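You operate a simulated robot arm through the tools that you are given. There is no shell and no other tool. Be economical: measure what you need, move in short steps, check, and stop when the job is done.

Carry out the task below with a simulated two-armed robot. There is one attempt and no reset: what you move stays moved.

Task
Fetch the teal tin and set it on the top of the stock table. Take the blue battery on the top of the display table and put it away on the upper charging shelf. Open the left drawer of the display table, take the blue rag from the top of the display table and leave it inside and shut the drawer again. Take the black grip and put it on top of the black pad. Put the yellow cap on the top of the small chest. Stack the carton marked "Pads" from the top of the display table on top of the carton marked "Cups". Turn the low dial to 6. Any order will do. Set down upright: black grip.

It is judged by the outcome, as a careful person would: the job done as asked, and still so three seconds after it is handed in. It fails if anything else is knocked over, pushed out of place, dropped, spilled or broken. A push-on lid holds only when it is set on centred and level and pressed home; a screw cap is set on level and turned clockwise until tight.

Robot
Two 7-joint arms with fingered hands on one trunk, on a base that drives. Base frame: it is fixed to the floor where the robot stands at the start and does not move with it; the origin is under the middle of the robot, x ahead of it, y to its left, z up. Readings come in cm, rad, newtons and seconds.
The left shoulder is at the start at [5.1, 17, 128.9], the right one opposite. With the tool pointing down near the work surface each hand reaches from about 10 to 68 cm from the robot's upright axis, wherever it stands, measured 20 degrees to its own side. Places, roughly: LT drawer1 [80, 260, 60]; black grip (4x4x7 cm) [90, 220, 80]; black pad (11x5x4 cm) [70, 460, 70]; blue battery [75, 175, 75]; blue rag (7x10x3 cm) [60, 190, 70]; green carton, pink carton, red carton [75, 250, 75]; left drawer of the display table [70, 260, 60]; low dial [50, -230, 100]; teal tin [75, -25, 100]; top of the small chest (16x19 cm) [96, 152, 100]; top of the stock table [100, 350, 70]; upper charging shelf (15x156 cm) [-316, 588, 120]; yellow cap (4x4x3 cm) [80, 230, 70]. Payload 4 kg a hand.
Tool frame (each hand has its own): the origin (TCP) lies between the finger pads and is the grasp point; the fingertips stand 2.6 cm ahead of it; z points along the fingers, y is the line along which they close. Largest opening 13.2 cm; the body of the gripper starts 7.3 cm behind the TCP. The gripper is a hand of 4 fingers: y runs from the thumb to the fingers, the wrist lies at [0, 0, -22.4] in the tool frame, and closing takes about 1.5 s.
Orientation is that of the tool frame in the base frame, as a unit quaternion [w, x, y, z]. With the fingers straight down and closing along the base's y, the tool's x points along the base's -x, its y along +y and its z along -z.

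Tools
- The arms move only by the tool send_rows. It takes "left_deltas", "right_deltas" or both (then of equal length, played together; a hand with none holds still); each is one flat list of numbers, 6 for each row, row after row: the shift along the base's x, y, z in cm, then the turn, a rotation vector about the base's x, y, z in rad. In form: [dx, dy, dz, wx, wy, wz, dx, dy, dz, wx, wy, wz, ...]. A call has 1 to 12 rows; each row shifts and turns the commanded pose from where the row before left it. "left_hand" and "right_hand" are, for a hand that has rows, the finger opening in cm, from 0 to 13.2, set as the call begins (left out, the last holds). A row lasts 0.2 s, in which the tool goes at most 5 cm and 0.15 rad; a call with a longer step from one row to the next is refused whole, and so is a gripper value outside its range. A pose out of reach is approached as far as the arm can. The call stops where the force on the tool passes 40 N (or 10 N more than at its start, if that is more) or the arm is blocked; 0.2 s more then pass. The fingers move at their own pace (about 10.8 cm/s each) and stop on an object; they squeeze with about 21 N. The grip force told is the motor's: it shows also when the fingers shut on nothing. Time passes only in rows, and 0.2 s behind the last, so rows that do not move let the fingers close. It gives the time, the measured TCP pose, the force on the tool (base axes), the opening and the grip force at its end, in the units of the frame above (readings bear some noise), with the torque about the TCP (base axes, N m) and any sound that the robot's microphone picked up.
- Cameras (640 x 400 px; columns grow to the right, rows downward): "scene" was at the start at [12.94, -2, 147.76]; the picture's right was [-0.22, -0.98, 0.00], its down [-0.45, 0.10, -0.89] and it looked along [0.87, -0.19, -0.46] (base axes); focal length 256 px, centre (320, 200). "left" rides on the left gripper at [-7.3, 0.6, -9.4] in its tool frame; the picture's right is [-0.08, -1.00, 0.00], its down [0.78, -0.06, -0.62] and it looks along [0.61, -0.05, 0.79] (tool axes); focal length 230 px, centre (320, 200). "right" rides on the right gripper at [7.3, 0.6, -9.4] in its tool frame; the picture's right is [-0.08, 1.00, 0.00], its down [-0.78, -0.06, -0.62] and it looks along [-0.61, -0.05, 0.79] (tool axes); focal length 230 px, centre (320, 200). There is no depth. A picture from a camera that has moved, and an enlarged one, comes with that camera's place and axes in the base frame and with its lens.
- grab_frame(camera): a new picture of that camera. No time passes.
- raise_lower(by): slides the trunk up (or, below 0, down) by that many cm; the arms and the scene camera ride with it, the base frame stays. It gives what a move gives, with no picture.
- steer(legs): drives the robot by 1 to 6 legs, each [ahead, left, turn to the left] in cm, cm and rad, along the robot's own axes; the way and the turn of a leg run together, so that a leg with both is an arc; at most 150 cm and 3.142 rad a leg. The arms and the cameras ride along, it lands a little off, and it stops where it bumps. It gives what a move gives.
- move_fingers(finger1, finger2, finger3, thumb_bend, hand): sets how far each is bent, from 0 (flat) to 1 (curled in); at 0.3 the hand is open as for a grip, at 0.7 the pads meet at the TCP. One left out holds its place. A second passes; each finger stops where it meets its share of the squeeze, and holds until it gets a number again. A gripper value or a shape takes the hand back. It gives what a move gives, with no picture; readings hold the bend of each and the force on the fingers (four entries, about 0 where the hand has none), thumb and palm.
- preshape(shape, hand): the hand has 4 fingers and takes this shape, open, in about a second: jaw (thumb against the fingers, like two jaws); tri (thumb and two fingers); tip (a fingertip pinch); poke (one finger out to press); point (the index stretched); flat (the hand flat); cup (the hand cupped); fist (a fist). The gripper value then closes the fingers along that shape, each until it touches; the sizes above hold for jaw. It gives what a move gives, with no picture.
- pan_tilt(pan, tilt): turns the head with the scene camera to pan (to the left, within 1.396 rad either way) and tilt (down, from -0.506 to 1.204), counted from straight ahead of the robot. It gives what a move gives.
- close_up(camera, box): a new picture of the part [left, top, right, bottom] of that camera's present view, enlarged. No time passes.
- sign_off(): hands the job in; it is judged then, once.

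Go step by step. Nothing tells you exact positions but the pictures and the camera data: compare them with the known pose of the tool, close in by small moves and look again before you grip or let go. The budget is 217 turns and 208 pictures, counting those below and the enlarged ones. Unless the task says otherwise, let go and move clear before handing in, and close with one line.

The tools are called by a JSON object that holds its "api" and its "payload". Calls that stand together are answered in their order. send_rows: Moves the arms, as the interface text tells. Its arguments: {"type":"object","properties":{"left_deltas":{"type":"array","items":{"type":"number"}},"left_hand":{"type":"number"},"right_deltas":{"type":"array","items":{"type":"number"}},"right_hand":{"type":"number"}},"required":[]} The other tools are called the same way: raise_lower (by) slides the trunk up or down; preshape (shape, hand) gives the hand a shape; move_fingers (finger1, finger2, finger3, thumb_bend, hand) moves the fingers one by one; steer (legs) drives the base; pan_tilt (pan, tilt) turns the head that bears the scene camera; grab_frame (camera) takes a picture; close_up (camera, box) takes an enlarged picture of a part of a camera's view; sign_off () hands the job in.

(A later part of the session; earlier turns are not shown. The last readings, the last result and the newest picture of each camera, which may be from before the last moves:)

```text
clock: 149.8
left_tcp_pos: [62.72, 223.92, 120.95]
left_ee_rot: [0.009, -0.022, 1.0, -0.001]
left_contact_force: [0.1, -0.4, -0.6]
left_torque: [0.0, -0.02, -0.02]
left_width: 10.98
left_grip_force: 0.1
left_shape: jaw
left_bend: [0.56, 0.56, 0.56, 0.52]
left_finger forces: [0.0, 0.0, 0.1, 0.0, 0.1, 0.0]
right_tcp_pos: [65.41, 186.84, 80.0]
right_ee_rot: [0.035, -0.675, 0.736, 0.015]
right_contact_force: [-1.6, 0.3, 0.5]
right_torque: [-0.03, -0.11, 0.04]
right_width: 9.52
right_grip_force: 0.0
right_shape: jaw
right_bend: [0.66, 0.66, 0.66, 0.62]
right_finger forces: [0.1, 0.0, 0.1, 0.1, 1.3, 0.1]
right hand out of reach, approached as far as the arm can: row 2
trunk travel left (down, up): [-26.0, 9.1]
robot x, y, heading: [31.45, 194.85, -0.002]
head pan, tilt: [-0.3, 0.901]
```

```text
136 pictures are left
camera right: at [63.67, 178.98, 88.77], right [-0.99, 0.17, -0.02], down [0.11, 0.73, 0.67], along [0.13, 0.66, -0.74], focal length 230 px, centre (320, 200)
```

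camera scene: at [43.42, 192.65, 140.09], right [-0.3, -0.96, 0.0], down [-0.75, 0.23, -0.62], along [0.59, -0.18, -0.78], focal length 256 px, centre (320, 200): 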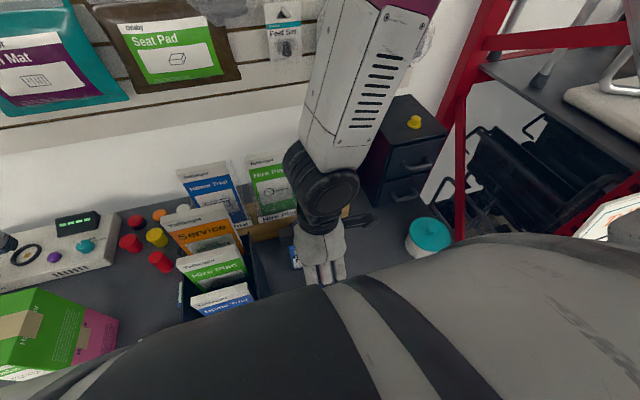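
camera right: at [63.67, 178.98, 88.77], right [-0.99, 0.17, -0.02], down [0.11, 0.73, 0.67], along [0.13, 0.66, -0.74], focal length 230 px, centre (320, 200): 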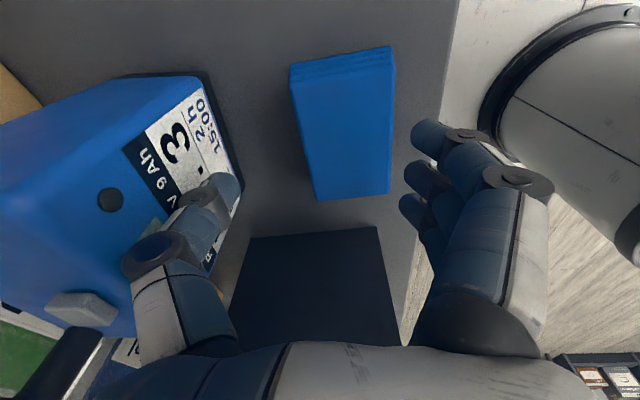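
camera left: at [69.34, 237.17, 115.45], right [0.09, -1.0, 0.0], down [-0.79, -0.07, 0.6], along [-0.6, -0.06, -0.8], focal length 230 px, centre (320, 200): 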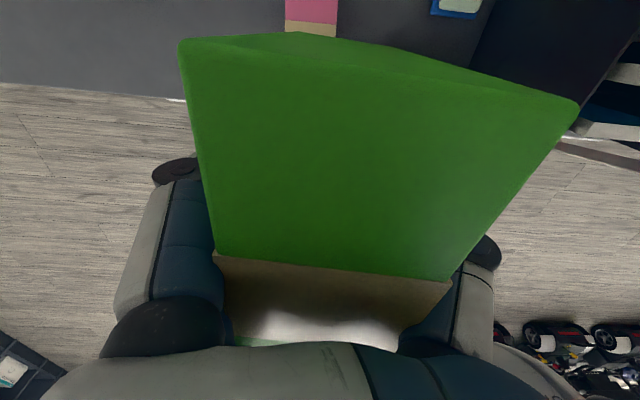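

The arm is cramped and the thumb brushed the battery. Rise, lower the trunk, back the base off a bit and retry.

{"api": "send_rows", "payload": {"right_deltas": [-1.5, 0, 2, 0, 0, 0, 0, 0, 4, 0, 0, 0, 0, 0, 4, 0, 0, 0, 0, 0, 4, 0, 0, 0, 0, 0, 2, 0, 0, 0]}}

{"api": "steer", "payload": {"legs": [[-10, 0, 0]]}}

{"api": "raise_lower", "payload": {"by": -12}}

{"api": "grab_frame", "payload": {"camera": "right"}}

```text
clock: 151.0
left_tcp_pos: [62.71, 223.78, 120.99]
left_ee_rot: [0.008, -0.022, 1.0, -0.001]
left_contact_force: [-0.8, 0.4, -0.9]
left_torque: [-0.02, -0.01, 0.01]
left_width: 10.98
left_grip_force: 0.0
left_shape: jaw
left_bend: [0.56, 0.56, 0.56, 0.52]
left_finger forces: [0.1, 0.0, 0.0, 0.1, 0.0, 0.0]
right_tcp_pos: [61.34, 188.08, 94.96]
right_ee_rot: [0.021, -0.695, 0.718, 0.028]
right_contact_force: [0.5, -0.1, -0.6]
right_torque: [-0.03, 0.01, -0.01]
right_width: 9.54
right_grip_force: 0.1
right_shape: jaw
right_bend: [0.66, 0.66, 0.66, 0.62]
right_finger forces: [0.0, 0.1, 0.1, 0.0, 0.1, 0.0]
trunk travel left (down, up): [-26.0, 9.1]
robot x, y, heading: [31.65, 194.88, 0.0]
head pan, tilt: [-0.3, 0.901]
```

```text
clock: 152.2
left_tcp_pos: [52.76, 223.82, 121.0]
left_ee_rot: [0.008, -0.021, 1.0, -0.001]
left_contact_force: [-0.8, -0.2, -0.2]
left_torque: [-0.02, -0.04, 0.02]
left_width: 10.98
left_grip_force: 0.0
left_shape: jaw
left_bend: [0.56, 0.56, 0.56, 0.52]
left_finger forces: [0.0, 0.0, 0.0, 0.0, 0.0, 0.0]
right_tcp_pos: [51.75, 188.11, 95.25]
right_ee_rot: [0.024, -0.694, 0.719, 0.025]
right_contact_force: [-0.4, -0.4, -0.1]
right_torque: [-0.02, -0.02, -0.02]
right_width: 9.52
right_grip_force: 0.2
right_shape: jaw
right_bend: [0.66, 0.66, 0.66, 0.62]
right_finger forces: [0.0, 0.1, 0.0, 0.1, 0.0, 0.1]
trunk travel left (down, up): [-26.0, 9.1]
robot x, y, heading: [21.35, 195.15, 0.0]
head pan, tilt: [-0.3, 0.901]
```

```text
clock: 153.7
left_tcp_pos: [52.74, 223.81, 109.06]
left_ee_rot: [0.01, -0.021, 1.0, -0.001]
left_contact_force: [0.2, 0.9, -0.3]
left_torque: [0.01, -0.03, -0.02]
left_width: 10.97
left_grip_force: 0.3
left_shape: jaw
left_bend: [0.56, 0.56, 0.56, 0.52]
left_finger forces: [0.1, 0.0, 0.0, 0.0, 0.0, 0.1]
right_tcp_pos: [52.37, 189.38, 83.98]
right_ee_rot: [0.041, -0.672, 0.737, 0.066]
right_contact_force: [-0.9, -0.4, -0.8]
right_torque: [0.01, -0.01, 0.01]
right_width: 9.51
right_grip_force: 0.1
right_shape: jaw
right_bend: [0.66, 0.66, 0.66, 0.62]
right_finger forces: [0.0, 0.0, 0.0, 0.1, 0.0, 0.1]
trunk travel left (down, up): [-14.0, 21.1]
robot x, y, heading: [21.61, 194.63, -0.001]
head pan, tilt: [-0.3, 0.901]
```

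```text
135 pictures are left
camera right: at [51.22, 180.83, 92.14], right [-0.98, 0.17, 0.05], down [0.15, 0.67, 0.72], along [0.09, 0.72, -0.69], focal length 230 px, centre (320, 200)
```

right: 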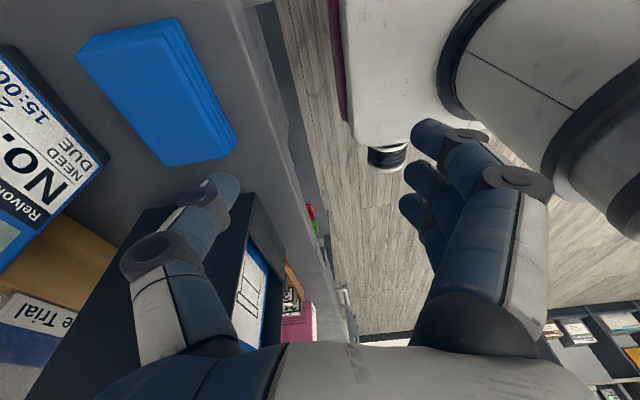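

The arm configuration is cramped inboard. Lift, shift the base left so the rag sits in front of the right shoulder, then fix the wrist angle.

{"api": "send_rows", "payload": {"right_deltas": [0, 0, 4, 0, 0, 0, 0, 0, 4, 0, 0, 0, 0, 0, 4, 0, 0, 0]}}

{"api": "steer", "payload": {"legs": [[0, 14, 0]]}}

{"api": "send_rows", "payload": {"right_deltas": [2, -3, 0, -0.076, -0.014, 0.044, 2, -3, 0, -0.077, -0.014, 0.044, 2, -3, 0, 0, 0, 0, 2, -3, 0, 0, 0, 0, 2, -3, 0, 0, 0, 0, 0.5, 0, 0, 0, 0, 0]}}

{"api": "grab_frame", "payload": {"camera": "right"}}

```text
clock: 154.4
left_tcp_pos: [52.85, 223.81, 109.13]
left_ee_rot: [0.01, -0.022, 1.0, 0.0]
left_contact_force: [0.4, -0.4, -0.1]
left_torque: [-0.02, 0.03, 0.0]
left_width: 11.0
left_grip_force: 0.1
left_shape: jaw
left_bend: [0.56, 0.56, 0.56, 0.52]
left_finger forces: [0.1, 0.0, 0.1, 0.0, 0.0, 0.0]
right_tcp_pos: [52.52, 188.95, 94.81]
right_ee_rot: [0.018, -0.694, 0.719, 0.029]
right_contact_force: [1.0, 0.9, -0.1]
right_torque: [0.03, -0.01, 0.03]
right_width: 9.51
right_grip_force: 0.0
right_shape: jaw
right_bend: [0.66, 0.66, 0.66, 0.62]
right_finger forces: [0.0, 0.1, 0.0, 0.1, 0.0, 0.0]
right hand out of reach, approached as far as the arm can: row 1
trunk travel left (down, up): [-14.0, 21.1]
robot x, y, heading: [21.39, 194.99, -0.001]
head pan, tilt: [-0.3, 0.901]
```

```text
clock: 156.3
left_tcp_pos: [52.78, 237.76, 109.04]
left_ee_rot: [0.009, -0.023, 1.0, -0.002]
left_contact_force: [-0.3, -0.1, -0.6]
left_torque: [-0.02, 0.02, 0.04]
left_width: 10.98
left_grip_force: 0.0
left_shape: jaw
left_bend: [0.56, 0.56, 0.56, 0.52]
left_finger forces: [0.0, 0.0, 0.1, 0.0, 0.0, 0.1]
right_tcp_pos: [52.53, 202.87, 94.66]
right_ee_rot: [0.017, -0.695, 0.718, 0.031]
right_contact_force: [0.3, -0.1, -0.8]
right_torque: [0.0, -0.02, -0.01]
right_width: 9.55
right_grip_force: 0.1
right_shape: jaw
right_bend: [0.66, 0.66, 0.66, 0.62]
right_finger forces: [0.1, 0.0, 0.0, 0.0, 0.0, 0.0]
trunk travel left (down, up): [-14.0, 21.1]
robot x, y, heading: [21.65, 208.65, 0.001]
head pan, tilt: [-0.3, 0.901]
```

```text
clock: 156.8
left_tcp_pos: [52.61, 237.74, 108.95]
left_ee_rot: [0.009, -0.023, 1.0, -0.001]
left_contact_force: [0.6, -1.2, 0.7]
left_torque: [0.04, 0.01, -0.02]
left_width: 10.96
left_grip_force: 0.1
left_shape: jaw
left_bend: [0.56, 0.56, 0.56, 0.52]
left_finger forces: [0.0, 0.1, 0.1, 0.0, 0.0, 0.0]
right_tcp_pos: [55.75, 199.4, 94.87]
right_ee_rot: [0.002, 0.724, -0.69, 0.007]
right_contact_force: [-1.0, 8.3, 1.2]
right_torque: [0.22, -0.04, 0.49]
right_width: 9.51
right_grip_force: 0.1
right_shape: jaw
right_bend: [0.66, 0.66, 0.66, 0.63]
right_finger forces: [0.1, 0.1, 0.0, 0.1, 8.3, 0.0]
trunk travel left (down, up): [-14.0, 21.1]
robot x, y, heading: [21.24, 208.53, 0.002]
head pan, tilt: [-0.3, 0.901]
stopped in row 2 (right hand): the force on the tool passed its limit at 65 N (the readings are from after the stop); the commanded pose is now the measured one
```

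```text
134 pictures are left
camera right: at [55.26, 192.2, 104.35], right [-1.0, 0.03, -0.01], down [0.02, 0.79, 0.61], along [0.02, 0.61, -0.79], focal length 230 px, centre (320, 200)
```

right: 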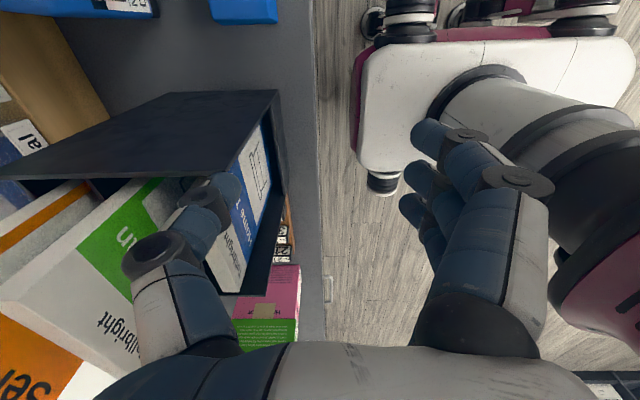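

The thumb ran into the brochure stand. Back out straight away (−x), rise, and check the stand.

{"api": "send_rows", "payload": {"right_deltas": [-0.5, 1.2, 0, 0, 0, 0, 0, 0, 2, 0, 0, 0, 0, 0, 4, 0, 0, 0, 0, 0, 4, 0, 0, 0, 0, 0, 4, 0, 0, 0, -4, 0, 2, 0, 0, 0]}}

{"api": "grab_frame", "payload": {"camera": "scene"}}

{"api": "grab_frame", "payload": {"camera": "right"}}

```text
clock: 158.2
left_tcp_pos: [52.57, 237.61, 109.1]
left_ee_rot: [0.01, -0.023, 1.0, -0.001]
left_contact_force: [0.3, -0.2, 0.0]
left_torque: [0.03, 0.02, -0.01]
left_width: 10.98
left_grip_force: 0.1
left_shape: jaw
left_bend: [0.56, 0.56, 0.56, 0.52]
left_finger forces: [0.1, 0.0, 0.1, 0.0, 0.0, 0.0]
right_tcp_pos: [51.1, 200.25, 110.65]
right_ee_rot: [0.004, 0.722, -0.692, 0.006]
right_contact_force: [-0.1, 0.3, 0.7]
right_torque: [0.05, -0.02, 0.03]
right_width: 9.51
right_grip_force: 0.0
right_shape: jaw
right_bend: [0.66, 0.66, 0.66, 0.62]
right_finger forces: [0.1, 0.0, 0.0, 0.1, 0.0, 0.1]
trunk travel left (down, up): [-14.0, 21.1]
robot x, y, heading: [21.53, 208.77, 0.001]
head pan, tilt: [-0.3, 0.901]
```

```text
133 pictures are left
camera scene: at [41.39, 206.2, 128.06], right [-0.32, -0.95, 0.0], down [-0.71, 0.24, -0.66], along [0.63, -0.21, -0.75], focal length 256 px, centre (320, 200)
```

scene: 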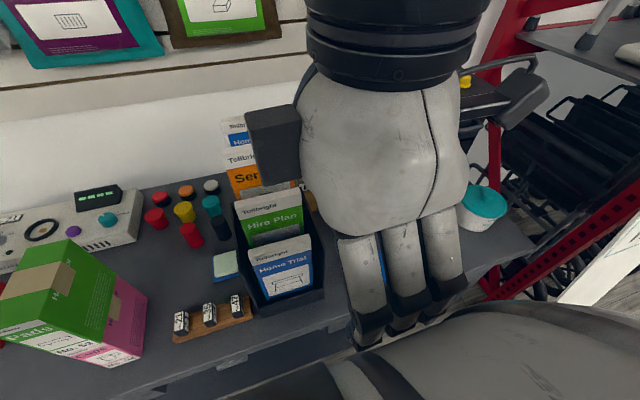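

```text
132 pictures are left
camera right: at [50.66, 193.07, 120.11], right [-1.0, 0.04, 0.0], down [0.03, 0.8, 0.61], along [0.02, 0.6, -0.8], focal length 230 px, centre (320, 200)
```

right: 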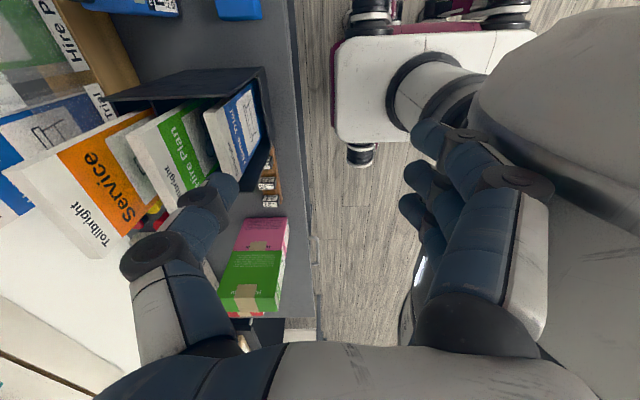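

Zoom on the stand to see whether it shifted.

{"api": "close_up", "payload": {"camera": "scene", "box": [170, 190, 370, 340]}}

```text
2.67 times, centred on (270, 265) of scene
camera zoom: at [41.39, 206.2, 128.06], right [-0.32, -0.95, 0.0], down [-0.71, 0.24, -0.66], along [0.63, -0.21, -0.75], focal length 682 px, centre (453, 27)
```

zoom: 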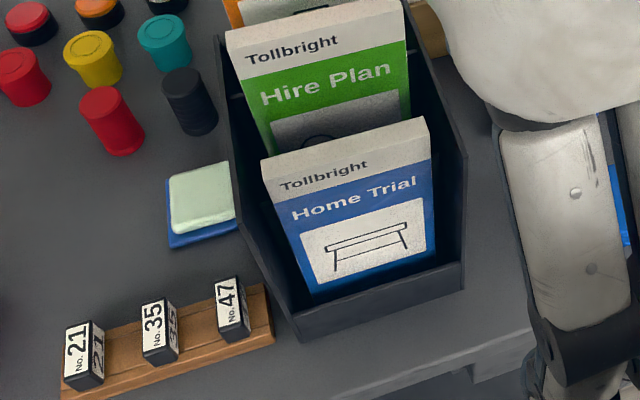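

The stand hasn't visibly moved. Move at height to above the rag, then descend.

{"api": "send_rows", "payload": {"right_deltas": [0, -3.3, 0, 0, 0, -0.02, 0, -3.3, 0, 0, 0, -0.02, 0, -3.3, 0, 0, 0, 0, 0, -3.3, 0, 0, 0, 0, 3, 0, 0, 0, 0, 0, 3, 0, 0, 0, 0, 0, 3, 0, 0, 0, 0, 0, 3, 0, -3, 0, 0, 0, 0, 0, -4, 0, 0, 0, 0, 0, -4, 0, 0, 0]}}

{"api": "grab_frame", "payload": {"camera": "right"}}

```text
clock: 160.4
left_tcp_pos: [52.77, 237.63, 108.94]
left_ee_rot: [0.009, -0.023, 1.0, -0.001]
left_contact_force: [1.2, 0.1, -0.6]
left_torque: [0.03, 0.02, 0.0]
left_width: 10.99
left_grip_force: 0.1
left_shape: jaw
left_bend: [0.56, 0.56, 0.56, 0.52]
left_finger forces: [0.0, 0.0, 0.1, 0.0, 0.0, 0.0]
right_tcp_pos: [63.06, 187.12, 99.73]
right_ee_rot: [0.004, 0.71, -0.705, 0.007]
right_contact_force: [0.4, 0.4, 0.0]
right_torque: [0.03, 0.05, 0.01]
right_width: 9.51
right_grip_force: 0.0
right_shape: jaw
right_bend: [0.66, 0.66, 0.66, 0.62]
right_finger forces: [0.1, 0.0, 0.1, 0.0, 0.0, 0.0]
trunk travel left (down, up): [-14.0, 21.1]
robot x, y, heading: [21.44, 208.65, 0.005]
head pan, tilt: [-0.3, 0.901]
```

```text
130 pictures are left
camera right: at [62.3, 179.96, 109.26], right [-1.0, 0.07, -0.01], down [0.05, 0.79, 0.6], along [0.05, 0.6, -0.8], focal length 230 px, centre (320, 200)
```

right: 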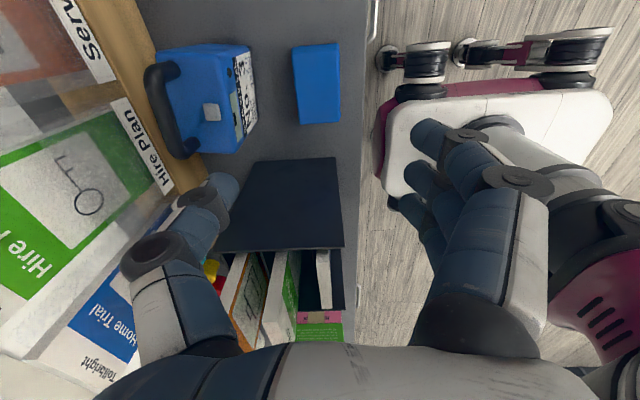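

Aligned. Descend.

{"api": "send_rows", "payload": {"right_deltas": [0.3, 0, -4, 0, 0, 0, 0, 0, -4, 0, 0, 0, 0, 0, -4, 0, 0, 0, 0, 0, -4, 0, 0, 0, 0, 0, -4, 0, 0, 0]}}

{"api": "grab_frame", "payload": {"camera": "right"}}

```text
clock: 161.7
left_tcp_pos: [52.77, 237.84, 108.87]
left_ee_rot: [0.008, -0.024, 1.0, -0.002]
left_contact_force: [-0.7, 0.5, -0.8]
left_torque: [0.04, -0.01, -0.01]
left_width: 10.98
left_grip_force: 0.1
left_shape: jaw
left_bend: [0.56, 0.56, 0.56, 0.52]
left_finger forces: [0.0, 0.0, 0.1, 0.1, 0.0, 0.0]
right_tcp_pos: [63.59, 187.67, 79.73]
right_ee_rot: [0.004, 0.709, -0.705, 0.007]
right_contact_force: [-0.6, 0.4, -0.8]
right_torque: [0.0, 0.03, -0.02]
right_width: 9.53
right_grip_force: 0.3
right_shape: jaw
right_bend: [0.66, 0.66, 0.66, 0.62]
right_finger forces: [0.0, 0.0, 0.0, 0.0, 0.0, 0.1]
trunk travel left (down, up): [-14.0, 21.1]
robot x, y, heading: [21.46, 208.43, 0.004]
head pan, tilt: [-0.3, 0.901]
```

```text
129 pictures are left
camera right: at [62.86, 180.46, 89.06], right [-1.0, 0.07, -0.01], down [0.05, 0.8, 0.6], along [0.05, 0.6, -0.8], focal length 230 px, centre (320, 200)
```

right: 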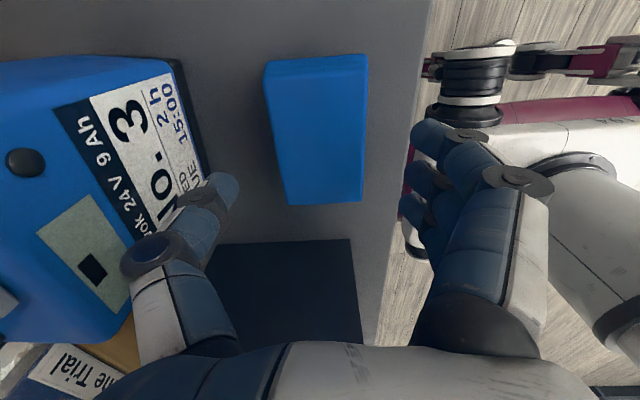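

Shift slightly toward me, descend to contact height and close.

{"api": "send_rows", "payload": {"right_deltas": [-0.4, -0.3, -1.5, 0, 0, 0, 0, 0, -1.5, 0, 0, 0, 0, 0, -0.8, 0, 0, 0, 0, 0, -0.5, 0, 0, 0], "right_hand": 8.8}}

{"api": "grab_frame", "payload": {"camera": "right"}}

```text
clock: 162.7
left_tcp_pos: [52.66, 237.66, 109.01]
left_ee_rot: [0.009, -0.023, 1.0, -0.001]
left_contact_force: [0.7, 0.5, -0.1]
left_torque: [0.01, -0.01, -0.01]
left_width: 10.97
left_grip_force: 0.1
left_shape: jaw
left_bend: [0.56, 0.56, 0.56, 0.52]
left_finger forces: [0.0, 0.1, 0.0, 0.0, 0.0, 0.0]
right_tcp_pos: [63.11, 187.1, 75.57]
right_ee_rot: [0.003, 0.709, -0.705, 0.007]
right_contact_force: [-0.6, 0.3, -0.2]
right_torque: [0.01, 0.01, 0.03]
right_width: 8.84
right_grip_force: 0.0
right_shape: jaw
right_bend: [0.69, 0.69, 0.69, 0.66]
right_finger forces: [0.0, 0.0, 0.0, 0.0, 0.0, 0.0]
trunk travel left (down, up): [-14.0, 21.1]
robot x, y, heading: [21.4, 208.55, -0.004]
head pan, tilt: [-0.3, 0.901]
```

```text
128 pictures are left
camera right: at [62.36, 179.94, 84.96], right [-1.0, 0.07, -0.01], down [0.05, 0.79, 0.61], along [0.05, 0.6, -0.8], focal length 230 px, centre (320, 200)
```

right: 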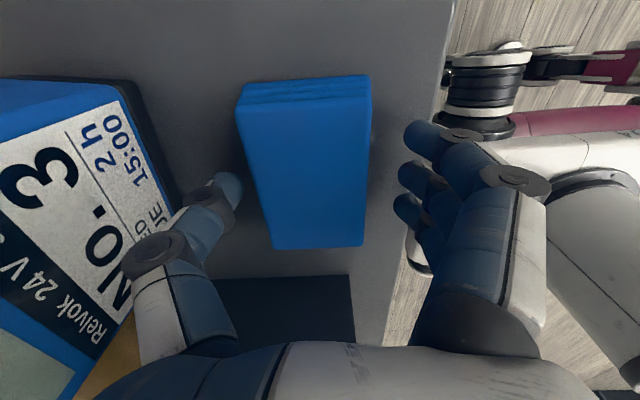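

Lower 0.5 and close.

{"api": "send_rows", "payload": {"right_deltas": [0, 0, -0.6, 0, 0, 0]}}

{"api": "send_rows", "payload": {"right_deltas": [0, 0, 0, 0, 0, 0, 0, 0, 0, 0, 0, 0, 0, 0, 0, 0, 0, 0, 0, 0, 0, 0, 0, 0, 0, 0, 0, 0, 0, 0, 0, 0, 0, 0, 0, 0, 0, 0, 0, 0, 0, 0], "right_hand": 3}}

{"api": "grab_frame", "payload": {"camera": "right"}}

```text
clock: 163.1
left_tcp_pos: [52.74, 237.55, 108.98]
left_ee_rot: [0.008, -0.023, 1.0, 0.0]
left_contact_force: [-0.3, -0.4, -0.1]
left_torque: [0.01, 0.03, 0.02]
left_width: 10.97
left_grip_force: 0.1
left_shape: jaw
left_bend: [0.56, 0.56, 0.56, 0.52]
left_finger forces: [0.0, 0.0, 0.1, 0.0, 0.1, 0.0]
right_tcp_pos: [63.11, 187.05, 74.95]
right_ee_rot: [0.004, 0.709, -0.705, 0.007]
right_contact_force: [0.5, 0.2, 0.1]
right_torque: [0.02, 0.02, -0.01]
right_width: 8.84
right_grip_force: 0.0
right_shape: jaw
right_bend: [0.69, 0.69, 0.69, 0.66]
right_finger forces: [0.0, 0.0, 0.1, 0.0, 0.0, 0.1]
trunk travel left (down, up): [-14.0, 21.1]
robot x, y, heading: [21.53, 208.83, 0.004]
head pan, tilt: [-0.3, 0.901]
```

```text
clock: 164.7
left_tcp_pos: [52.71, 237.56, 109.02]
left_ee_rot: [0.008, -0.022, 1.0, 0.0]
left_contact_force: [0.8, 1.0, 0.2]
left_torque: [0.02, 0.0, 0.0]
left_width: 10.98
left_grip_force: 0.0
left_shape: jaw
left_bend: [0.56, 0.56, 0.56, 0.52]
left_finger forces: [0.0, 0.0, 0.0, 0.1, 0.0, 0.0]
right_tcp_pos: [63.01, 186.99, 75.03]
right_ee_rot: [0.003, 0.709, -0.705, 0.007]
right_contact_force: [0.0, -0.3, 0.6]
right_torque: [0.02, -0.01, 0.0]
right_width: 5.95
right_grip_force: 21.1
right_shape: jaw
right_bend: [0.73, 0.73, 0.73, 0.7]
right_finger forces: [6.3, 6.3, 6.3, 0.0, 18.9, 0.0]
trunk travel left (down, up): [-14.0, 21.1]
robot x, y, heading: [21.62, 208.88, 0.001]
head pan, tilt: [-0.3, 0.901]
```

```text
127 pictures are left
camera right: at [62.33, 179.88, 84.41], right [-1.0, 0.07, -0.01], down [0.05, 0.79, 0.6], along [0.05, 0.6, -0.8], focal length 230 px, centre (320, 200)
```

right: 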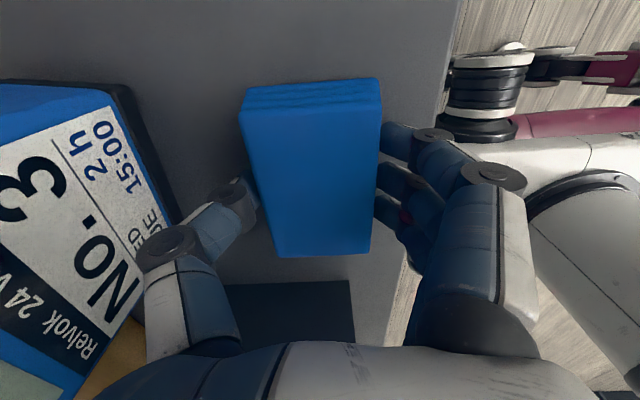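

Rag gripped evenly. Lift high and turn the wrist back.

{"api": "send_rows", "payload": {"right_deltas": [0, 0, 2, 0, 0, 0, 0, 0, 4, 0, 0, 0, 0, 0, 4, 0, 0, 0, 0, 0, 4, 0, 0, 0, 0, 0, 4, 0, 0, 0, 0, 0, 4, 0, 0, 0, 0, 0, 4, 0, 0, 0, 0, 0, 4, 0, 0, 0, 0, 0, 4, 0, 0, 0]}}

{"api": "send_rows", "payload": {"right_deltas": [-2, 0, 0, 0, 0, -0.143, -2, 0, 0, 0, 0, -0.143, -2, 0, 0, 0, 0, -0.143, -2, 0, 0, 0, 0, -0.143, -2, 0, 0, 0, 0, -0.143, -1, 0, 0, 0, 0, -0.143, -1, 0, 0, 0, 0, -0.143, 0, 0, 0, 0, 0, -0.143, 0, 0, 0, 0, 0, -0.143, 0, 0, 0, 0, 0, -0.143, 0, 0, 0, 0, 0, -0.141]}}

{"api": "grab_frame", "payload": {"camera": "right"}}

{"api": "grab_frame", "payload": {"camera": "scene"}}

```text
clock: 166.7
left_tcp_pos: [52.72, 237.71, 108.97]
left_ee_rot: [0.009, -0.023, 1.0, 0.0]
left_contact_force: [0.2, -0.1, 0.0]
left_torque: [-0.02, 0.01, 0.0]
left_width: 10.98
left_grip_force: 0.1
left_shape: jaw
left_bend: [0.56, 0.56, 0.56, 0.52]
left_finger forces: [0.1, 0.0, 0.1, 0.0, 0.0, 0.0]
right_tcp_pos: [70.4, 182.01, 100.79]
right_ee_rot: [0.022, -0.698, 0.716, 0.02]
right_contact_force: [-0.6, 0.2, 0.4]
right_torque: [0.01, -0.04, -0.01]
right_width: 5.94
right_grip_force: 20.9
right_shape: jaw
right_bend: [0.73, 0.73, 0.73, 0.7]
right_finger forces: [6.3, 6.3, 6.4, 0.1, 18.9, 0.0]
right hand out of reach, approached as far as the arm can: row 5, 6, 7, 8, 9
trunk travel left (down, up): [-14.0, 21.1]
robot x, y, heading: [21.53, 208.57, -0.002]
head pan, tilt: [-0.3, 0.901]
```

```text
clock: 169.1
left_tcp_pos: [52.76, 237.65, 109.12]
left_ee_rot: [0.01, -0.022, 1.0, -0.001]
left_contact_force: [-0.6, 0.7, 0.1]
left_torque: [0.0, -0.01, -0.02]
left_width: 10.98
left_grip_force: 0.0
left_shape: jaw
left_bend: [0.56, 0.56, 0.56, 0.52]
left_finger forces: [0.1, 0.0, 0.0, 0.1, 0.0, 0.0]
right_tcp_pos: [62.38, 178.5, 96.39]
right_ee_rot: [-0.006, 0.012, 0.999, 0.031]
right_contact_force: [-0.6, -0.8, -1.4]
right_torque: [-0.01, -0.04, -0.01]
right_width: 5.92
right_grip_force: 20.6
right_shape: jaw
right_bend: [0.73, 0.73, 0.73, 0.7]
right_finger forces: [6.3, 6.3, 6.4, 0.1, 18.8, 0.1]
right hand out of reach, approached as far as the arm can: row 1, 2, 3, 4, 5, 6, 7
trunk travel left (down, up): [-14.0, 21.1]
robot x, y, heading: [21.53, 208.48, 0.001]
head pan, tilt: [-0.3, 0.901]
```

```text
126 pictures are left
camera right: at [55.03, 178.75, 105.82], right [0.1, 0.99, 0.06], down [0.79, -0.12, 0.6], along [0.61, -0.01, -0.8], focal length 230 px, centre (320, 200)
```

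right: 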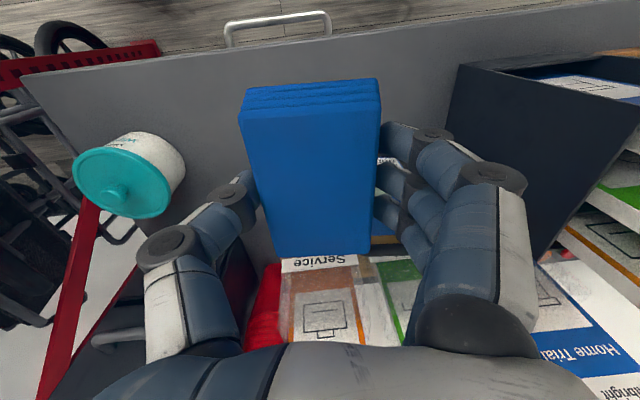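

```text
125 pictures are left
camera scene: at [42.76, 206.03, 131.49], right [-0.29, -0.96, 0.0], down [-0.41, 0.13, -0.9], along [0.86, -0.26, -0.43], focal length 256 px, centre (320, 200)
```

scene: 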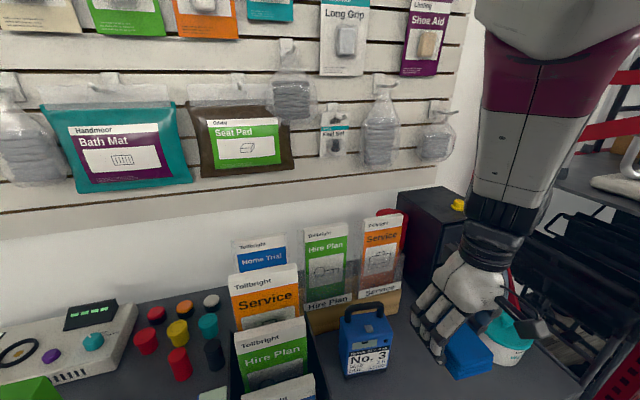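

The wrist limits shifted the hand, and the head camera appears nudged. Back the base off and bring the hand into a comfortable pose.

{"api": "steer", "payload": {"legs": [[-30, 0, 0]]}}

{"api": "send_rows", "payload": {"right_deltas": [0, 1, 1, 0, 0, 0, 0, 1, 1, 0, 0, 0, 0, 1, 1, 0, 0, 0, 0, 1, 1, 0, 0, 0, 0, 1, 1, 0, 0, 0]}}

{"api": "pan_tilt", "payload": {"pan": 0.3, "tilt": 0.6}}

{"api": "grab_frame", "payload": {"camera": "scene"}}

```text
clock: 171.1
left_tcp_pos: [23.03, 237.59, 109.12]
left_ee_rot: [0.009, -0.022, 1.0, -0.001]
left_contact_force: [0.1, -0.2, -0.1]
left_torque: [0.0, -0.02, -0.01]
left_width: 10.97
left_grip_force: 0.1
left_shape: jaw
left_bend: [0.56, 0.56, 0.56, 0.52]
left_finger forces: [0.0, 0.0, 0.0, 0.0, 0.0, 0.0]
right_tcp_pos: [32.41, 178.46, 96.21]
right_ee_rot: [-0.009, 0.013, 0.999, 0.032]
right_contact_force: [0.2, -0.4, 0.1]
right_torque: [0.02, 0.03, -0.02]
right_width: 5.9
right_grip_force: 21.1
right_shape: jaw
right_bend: [0.73, 0.73, 0.73, 0.7]
right_finger forces: [6.3, 6.2, 6.3, 0.0, 18.8, 0.0]
trunk travel left (down, up): [-14.0, 21.1]
robot x, y, heading: [-8.37, 208.68, 0.004]
head pan, tilt: [-0.3, 0.901]
```

```text
clock: 172.3
left_tcp_pos: [23.27, 237.58, 109.0]
left_ee_rot: [0.009, -0.022, 1.0, 0.0]
left_contact_force: [-0.3, 0.5, -0.4]
left_torque: [0.0, -0.04, -0.03]
left_width: 10.99
left_grip_force: 0.1
left_shape: jaw
left_bend: [0.56, 0.56, 0.56, 0.52]
left_finger forces: [0.1, 0.1, 0.0, 0.1, 0.0, 0.0]
right_tcp_pos: [34.75, 180.64, 97.31]
right_ee_rot: [-0.018, 0.031, 0.997, 0.065]
right_contact_force: [-0.3, 0.6, -1.0]
right_torque: [0.0, -0.04, 0.0]
right_width: 5.93
right_grip_force: 21.7
right_shape: jaw
right_bend: [0.73, 0.73, 0.73, 0.7]
right_finger forces: [6.3, 6.3, 6.4, 0.0, 18.9, 0.0]
right hand out of reach, approached as far as the arm can: row 2, 3, 4, 5
trunk travel left (down, up): [-14.0, 21.1]
robot x, y, heading: [-7.78, 208.68, 0.002]
head pan, tilt: [-0.3, 0.901]
```

```text
clock: 173.3
left_tcp_pos: [23.07, 237.57, 109.05]
left_ee_rot: [0.009, -0.021, 1.0, -0.001]
left_contact_force: [0.3, -0.1, 0.3]
left_torque: [0.03, 0.02, -0.04]
left_width: 10.98
left_grip_force: 0.0
left_shape: jaw
left_bend: [0.56, 0.56, 0.56, 0.52]
left_finger forces: [0.1, 0.0, 0.0, 0.1, 0.0, 0.0]
right_tcp_pos: [35.01, 180.77, 97.56]
right_ee_rot: [-0.011, 0.028, 0.997, 0.065]
right_contact_force: [-0.6, 0.7, -0.7]
right_torque: [-0.01, 0.03, -0.05]
right_width: 5.92
right_grip_force: 21.2
right_shape: jaw
right_bend: [0.73, 0.73, 0.73, 0.7]
right_finger forces: [6.3, 6.2, 6.3, 0.0, 18.9, 0.0]
trunk travel left (down, up): [-14.0, 21.1]
robot x, y, heading: [-8.24, 208.94, -0.0]
head pan, tilt: [0.3, 0.6]
```

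```text
124 pictures are left
camera scene: at [12.8, 211.25, 130.13], right [0.3, -0.96, 0.0], down [-0.54, -0.17, -0.82], along [0.79, 0.24, -0.57], focal length 256 px, centre (320, 200)
```

scene: 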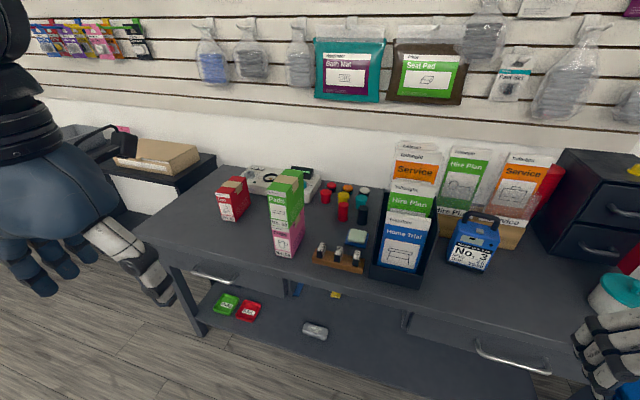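

The right arm is in an awkward configuration; move it outward and forward first, then up.

{"api": "send_rows", "payload": {"right_deltas": [2, -2, 0, 0.02, 0, -0.04, 2, -2, 1, 0.03, 0, -0.04, 2, -1, 1, 0.03, 0, -0.03, 1, 0, 2, 0.03, 0, 0, 0, 0, 2, 0, 0, 0, 0, 0, 2, 0, 0, 0]}}

{"api": "grab_frame", "payload": {"camera": "right"}}

```text
clock: 174.7
left_tcp_pos: [23.23, 237.6, 109.08]
left_ee_rot: [0.008, -0.023, 1.0, -0.001]
left_contact_force: [0.0, -0.2, 0.0]
left_torque: [0.07, -0.02, 0.06]
left_width: 10.98
left_grip_force: 0.1
left_shape: jaw
left_bend: [0.56, 0.56, 0.56, 0.52]
left_finger forces: [0.0, 0.1, 0.0, 0.0, 0.0, 0.0]
right_tcp_pos: [41.78, 174.64, 105.98]
right_ee_rot: [-0.008, 0.086, 0.99, 0.114]
right_contact_force: [0.5, -0.3, -0.2]
right_torque: [0.02, -0.04, 0.01]
right_width: 5.9
right_grip_force: 20.6
right_shape: jaw
right_bend: [0.73, 0.73, 0.73, 0.7]
right_finger forces: [6.3, 6.3, 6.3, 0.0, 18.8, 0.1]
trunk travel left (down, up): [-14.0, 21.1]
robot x, y, heading: [-8.0, 208.45, 0.003]
head pan, tilt: [0.3, 0.6]
```

```text
123 pictures are left
camera right: at [34.46, 174.26, 115.46], right [0.25, 0.94, 0.22], down [0.76, -0.33, 0.56], along [0.6, 0.03, -0.8], focal length 230 px, centre (320, 200)
```

right: 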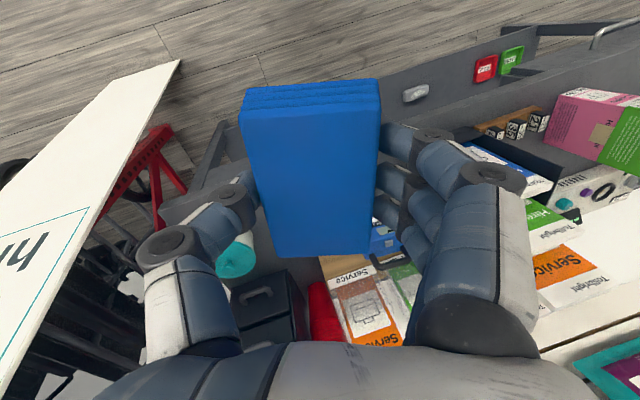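

Now it tracks. Level the wrist while drawing the hand in.

{"api": "send_rows", "payload": {"right_deltas": [-1, 1, 1, -0.06, 0, 0.045, -1, 1, 1, -0.06, 0, 0.045, -1, 1, 1, -0.06, 0, 0.045, -1, 1, 1, -0.053, 0, 0.045, -1, 1, 1, 0, 0, 0, -1, 1, 1, 0, 0, 0]}}

{"api": "grab_frame", "payload": {"camera": "scene"}}

```text
clock: 176.1
left_tcp_pos: [23.09, 237.69, 108.98]
left_ee_rot: [0.008, -0.023, 1.0, -0.001]
left_contact_force: [0.5, -0.4, -0.4]
left_torque: [-0.03, -0.01, 0.0]
left_width: 11.02
left_grip_force: 0.1
left_shape: jaw
left_bend: [0.56, 0.56, 0.56, 0.52]
left_finger forces: [0.0, 0.0, 0.0, 0.0, 0.0, 0.0]
right_tcp_pos: [41.72, 175.9, 108.52]
right_ee_rot: [-0.013, -0.007, 1.0, 0.002]
right_contact_force: [-0.2, -0.1, -0.2]
right_torque: [0.0, 0.03, -0.01]
right_width: 5.9
right_grip_force: 20.8
right_shape: jaw
right_bend: [0.73, 0.73, 0.73, 0.7]
right_finger forces: [6.3, 6.3, 6.3, 0.0, 19.0, 0.1]
right hand out of reach, approached as far as the arm can: row 3, 4, 5, 6
trunk travel left (down, up): [-14.0, 21.1]
robot x, y, heading: [-8.15, 208.54, 0.0]
head pan, tilt: [0.3, 0.6]
```

```text
122 pictures are left
camera scene: at [12.8, 211.26, 130.12], right [0.3, -0.95, 0.0], down [-0.54, -0.17, -0.83], along [0.79, 0.24, -0.56], focal length 256 px, centre (320, 200)
```

scene: 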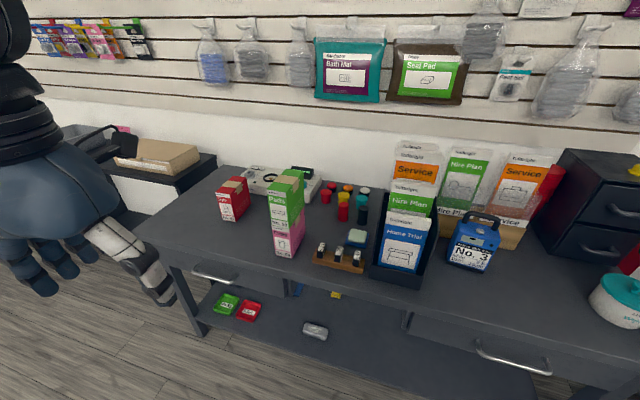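

Now position for the drawer: slide left so the left hand faces the handle, lower the trunk fully and look.

{"api": "steer", "payload": {"legs": [[-8, 38, 0]]}}

{"api": "raise_lower", "payload": {"by": -13.5}}

{"api": "pan_tilt", "payload": {"pan": 0.1, "tilt": 0.6}}

{"api": "grab_frame", "payload": {"camera": "scene"}}

{"api": "grab_frame", "payload": {"camera": "left"}}

```text
clock: 180.0
left_tcp_pos: [15.09, 275.71, 109.07]
left_ee_rot: [0.008, -0.024, 1.0, -0.001]
left_contact_force: [0.3, -1.1, 0.0]
left_torque: [-0.02, 0.03, 0.01]
left_width: 10.99
left_grip_force: 0.0
left_shape: jaw
left_bend: [0.56, 0.56, 0.56, 0.52]
left_finger forces: [0.0, 0.0, 0.0, 0.0, 0.0, 0.1]
right_tcp_pos: [33.92, 214.14, 108.67]
right_ee_rot: [-0.009, -0.009, 1.0, 0.002]
right_contact_force: [-0.1, 0.3, 0.2]
right_torque: [0.02, 0.03, 0.0]
right_width: 5.92
right_grip_force: 20.8
right_shape: jaw
right_bend: [0.73, 0.73, 0.73, 0.7]
right_finger forces: [6.4, 6.3, 6.3, 0.0, 19.1, 0.0]
trunk travel left (down, up): [-14.0, 21.1]
robot x, y, heading: [-16.2, 246.8, 0.004]
head pan, tilt: [0.3, 0.6]
```

```text
clock: 181.6
left_tcp_pos: [20.54, 275.69, 88.84]
left_ee_rot: [-0.164, -0.023, 0.986, 0.002]
left_contact_force: [-0.1, 0.7, -0.4]
left_torque: [-0.04, -0.05, -0.01]
left_width: 10.99
left_grip_force: 0.1
left_shape: jaw
left_bend: [0.56, 0.56, 0.56, 0.52]
left_finger forces: [0.0, 0.0, 0.0, 0.0, 0.1, 0.1]
right_tcp_pos: [37.73, 213.03, 79.59]
right_ee_rot: [-0.206, 0.013, 0.978, 0.031]
right_contact_force: [-0.8, -0.8, 1.2]
right_torque: [0.0, -0.01, 0.01]
right_width: 5.9
right_grip_force: 20.7
right_shape: jaw
right_bend: [0.73, 0.73, 0.73, 0.7]
right_finger forces: [6.2, 6.2, 6.2, 0.0, 19.0, 0.0]
trunk travel left (down, up): [-0.5, 34.6]
robot x, y, heading: [-16.37, 246.75, 0.003]
head pan, tilt: [0.3, 0.6]
```

```text
clock: 182.3
left_tcp_pos: [20.49, 275.63, 88.91]
left_ee_rot: [-0.166, -0.023, 0.986, 0.003]
left_contact_force: [-0.4, -0.2, 0.6]
left_torque: [-0.01, 0.01, 0.0]
left_width: 10.99
left_grip_force: 0.1
left_shape: jaw
left_bend: [0.56, 0.56, 0.56, 0.52]
left_finger forces: [0.0, 0.0, 0.0, 0.0, 0.0, 0.0]
right_tcp_pos: [37.82, 213.19, 79.64]
right_ee_rot: [-0.207, 0.013, 0.978, 0.031]
right_contact_force: [0.0, -0.1, 0.8]
right_torque: [0.02, -0.02, -0.03]
right_width: 5.89
right_grip_force: 21.0
right_shape: jaw
right_bend: [0.73, 0.73, 0.73, 0.7]
right_finger forces: [6.3, 6.3, 6.3, 0.0, 19.0, 0.1]
trunk travel left (down, up): [-0.5, 34.6]
robot x, y, heading: [-16.05, 246.49, 0.0]
head pan, tilt: [0.099, 0.6]
```

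```text
121 pictures are left
camera scene: at [19.19, 247.67, 114.2], right [0.1, -0.99, 0.0], down [-0.56, -0.06, -0.83], along [0.82, 0.09, -0.56], focal length 256 px, centre (320, 200)
```

scene: 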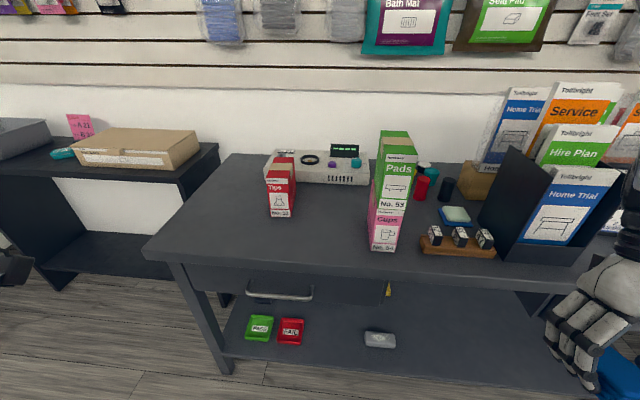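

```text
120 pictures are left
camera left: at [30.48, 276.68, 95.54], right [0.12, -0.99, -0.04], down [-0.54, -0.1, 0.84], along [-0.84, -0.08, -0.54], focal length 230 px, centre (320, 200)
```

left: 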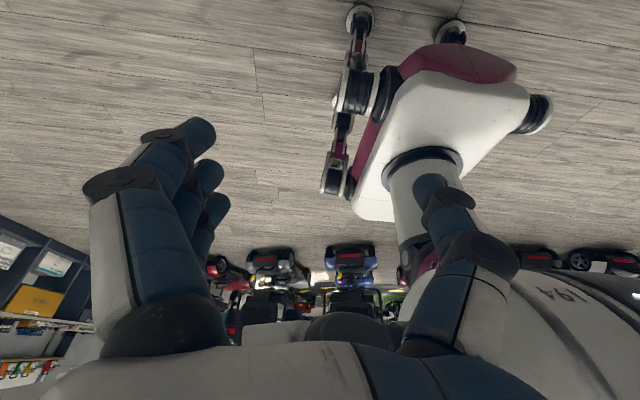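

Handle ≈[57,262,59]. I'll pitch the left hand forward, then roll it so the fingers close vertically on the bar.

{"api": "send_rows", "payload": {"left_deltas": [1, -1, 0, 0, -0.149, 0, 1, -1, 0, 0, -0.149, 0, 1, -1, 0, 0, -0.149, 0, 1, -1, 0, 0, -0.149, 0, 1, -1, 0, 0, -0.149, 0, 1, -1, 0, 0, -0.149, 0, 1, -1, 0, 0, -0.149, 0, 1, -1, 0, 0, -0.149, 0, 1, -1, 0, 0, -0.149, 0, 1, -1, 0, 0, -0.149, 0, 1, -1, 0, 0, -0.149, 0, 1, -1, 0, 0, -0.149, 0], "left_hand": 8}}

{"api": "send_rows", "payload": {"left_deltas": [0.5, 0, -1, 0, -0.11, 0, 0.5, 0, -1, 0.145, 0, 0, 0.5, 0, -1, 0.145, 0, 0, 0, 0, -1, 0.145, 0, 0, 0, 0, -1, 0.145, 0, 0, 0, 0, -1, 0.145, 0, 0, 0, 0, -1, 0.145, 0, 0, 0, 0, -1, 0.145, 0, 0, 0, 0, -1, 0.145, 0, 0, 0, 0, -1, 0.145, 0, 0, 0, 0, -1, 0.145, 0, 0, 0, 0, -1, 0.12, 0, 0]}}

{"api": "grab_frame", "payload": {"camera": "left"}}

{"api": "grab_frame", "payload": {"camera": "scene"}}

```text
clock: 184.9
left_tcp_pos: [51.04, 263.15, 102.21]
left_ee_rot: [0.665, -0.017, 0.746, -0.017]
left_contact_force: [1.0, 0.5, -0.3]
left_torque: [0.04, 0.01, 0.0]
left_width: 8.04
left_grip_force: 0.2
left_shape: jaw
left_bend: [0.71, 0.71, 0.71, 0.69]
left_finger forces: [0.0, 0.0, 0.0, 0.0, 0.0, 0.0]
left hand out of reach, approached as far as the arm can: row 1, 2, 3, 4, 5, 6, 7, 8, 9, 10, 11, 12
right_tcp_pos: [37.93, 213.16, 79.7]
right_ee_rot: [-0.207, 0.012, 0.978, 0.03]
right_contact_force: [0.0, 0.4, -0.9]
right_torque: [-0.02, -0.02, 0.0]
right_width: 5.91
right_grip_force: 20.4
right_shape: jaw
right_bend: [0.73, 0.73, 0.73, 0.7]
right_finger forces: [6.4, 6.3, 6.2, 0.0, 19.0, 0.0]
trunk travel left (down, up): [-0.5, 34.6]
robot x, y, heading: [-15.85, 246.63, -0.003]
head pan, tilt: [0.099, 0.6]
```

```text
clock: 187.5
left_tcp_pos: [52.97, 262.85, 90.19]
left_ee_rot: [0.509, 0.487, 0.514, 0.489]
left_contact_force: [0.0, 0.9, -0.1]
left_torque: [0.01, 0.02, 0.0]
left_width: 8.03
left_grip_force: 0.1
left_shape: jaw
left_bend: [0.71, 0.71, 0.71, 0.69]
left_finger forces: [0.0, 0.1, 0.1, 0.1, 0.0, 0.0]
left hand out of reach, approached as far as the arm can: row 1
right_tcp_pos: [37.76, 213.19, 79.63]
right_ee_rot: [-0.206, 0.013, 0.978, 0.032]
right_contact_force: [-0.4, 0.1, -0.3]
right_torque: [0.0, -0.03, 0.02]
right_width: 5.9
right_grip_force: 21.2
right_shape: jaw
right_bend: [0.73, 0.73, 0.73, 0.7]
right_finger forces: [6.2, 6.4, 6.3, 0.0, 18.9, 0.1]
trunk travel left (down, up): [-0.5, 34.6]
robot x, y, heading: [-15.72, 246.4, 0.003]
head pan, tilt: [0.099, 0.6]
```

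```text
119 pictures are left
camera left: at [43.73, 255.74, 91.42], right [0.0, -0.12, -0.99], down [-0.62, 0.78, -0.09], along [0.78, 0.62, -0.08], focal length 230 px, centre (320, 200)
```

left: 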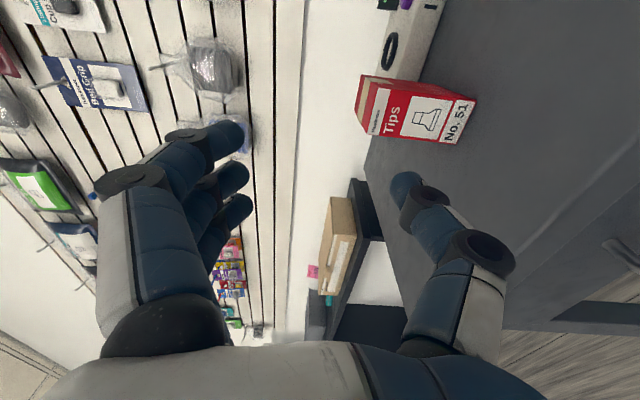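

```text
118 pictures are left
camera scene: at [19.2, 247.65, 114.19], right [0.1, -0.99, 0.0], down [-0.56, -0.06, -0.82], along [0.82, 0.08, -0.57], focal length 256 px, centre (320, 200)
```

scene: 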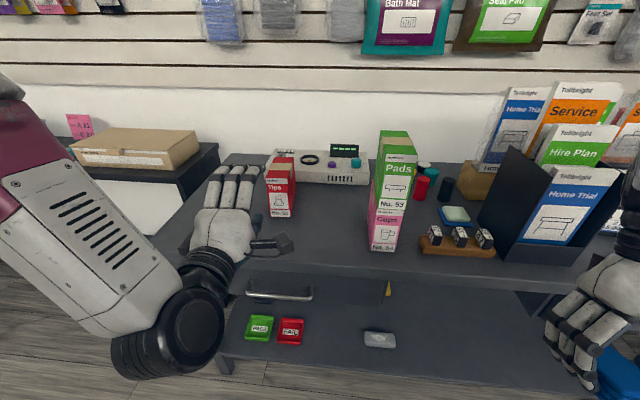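

Orientation is right. Back the base 14 cm, then lower the hand to handle height.

{"api": "steer", "payload": {"legs": [[-16, 0, 0]]}}

{"api": "send_rows", "payload": {"left_deltas": [0, 0, -4, 0, 0, 0, 0, 0, -4, 0, 0, 0, 0, 0, -4, 0, 0, 0, 0, 0, -4, 0, 0, 0, 0, 0, -4, 0, 0, 0, 0, 0, -4, 0, 0, 0, 0, 0, -3, 0, 0, 0, 0, 0, -3, 0, 0, 0], "left_hand": 8}}

{"api": "grab_frame", "payload": {"camera": "left"}}

{"api": "grab_frame", "payload": {"camera": "scene"}}

```text
clock: 188.9
left_tcp_pos: [37.1, 262.78, 90.32]
left_ee_rot: [0.51, 0.488, 0.512, 0.489]
left_contact_force: [0.1, 0.2, 0.4]
left_torque: [0.02, 0.02, -0.01]
left_width: 8.07
left_grip_force: 0.1
left_shape: jaw
left_bend: [0.71, 0.71, 0.71, 0.69]
left_finger forces: [0.0, 0.1, 0.0, 0.0, 0.1, 0.0]
right_tcp_pos: [21.96, 212.85, 79.73]
right_ee_rot: [-0.206, 0.014, 0.978, 0.031]
right_contact_force: [-0.2, 0.1, 0.0]
right_torque: [0.01, 0.0, -0.03]
right_width: 5.91
right_grip_force: 20.6
right_shape: jaw
right_bend: [0.73, 0.73, 0.73, 0.7]
right_finger forces: [6.3, 6.4, 6.3, 0.0, 19.0, 0.0]
trunk travel left (down, up): [-0.5, 34.6]
robot x, y, heading: [-32.24, 246.82, 0.003]
head pan, tilt: [0.099, 0.6]
```

```text
clock: 190.8
left_tcp_pos: [37.47, 262.72, 60.32]
left_ee_rot: [0.511, 0.488, 0.513, 0.487]
left_contact_force: [-0.3, 0.3, -0.3]
left_torque: [-0.03, 0.03, 0.02]
left_width: 8.04
left_grip_force: 0.1
left_shape: jaw
left_bend: [0.71, 0.71, 0.71, 0.69]
left_finger forces: [0.0, 0.1, 0.1, 0.0, 0.0, 0.0]
right_tcp_pos: [21.95, 212.8, 79.46]
right_ee_rot: [-0.207, 0.016, 0.978, 0.036]
right_contact_force: [-0.9, 0.1, -0.8]
right_torque: [0.02, -0.01, 0.01]
right_width: 5.9
right_grip_force: 21.0
right_shape: jaw
right_bend: [0.73, 0.73, 0.73, 0.7]
right_finger forces: [6.3, 6.3, 6.3, 0.0, 19.0, 0.1]
trunk travel left (down, up): [-0.5, 34.6]
robot x, y, heading: [-31.82, 246.74, 0.001]
head pan, tilt: [0.099, 0.6]
```

```text
117 pictures are left
camera left: at [28.14, 255.55, 61.43], right [0.0, -0.12, -0.99], down [-0.62, 0.78, -0.1], along [0.79, 0.61, -0.08], focal length 230 px, centre (320, 200)
```

left: 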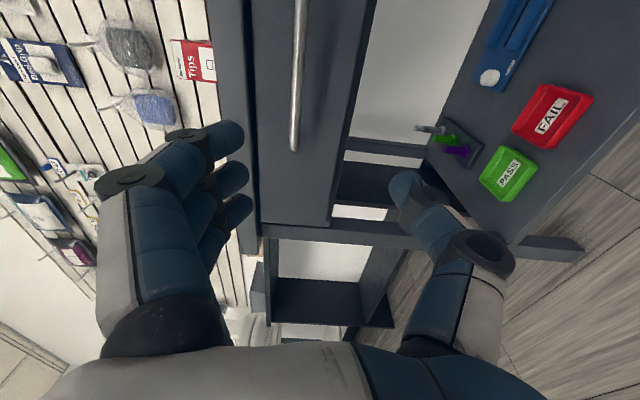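

```text
116 pictures are left
camera scene: at [3.45, 247.53, 114.18], right [0.1, -0.99, 0.0], down [-0.56, -0.06, -0.82], along [0.82, 0.08, -0.57], focal length 256 px, centre (320, 200)
```

scene: 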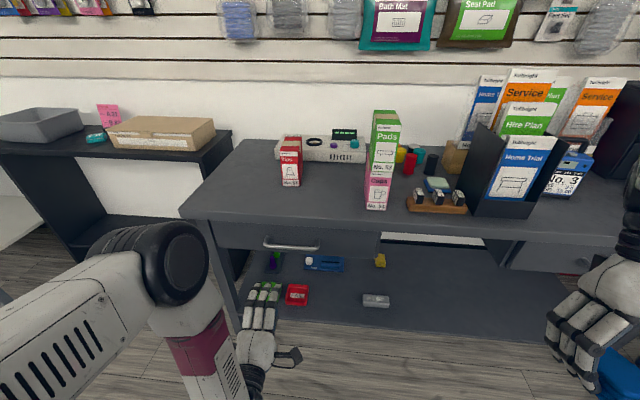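

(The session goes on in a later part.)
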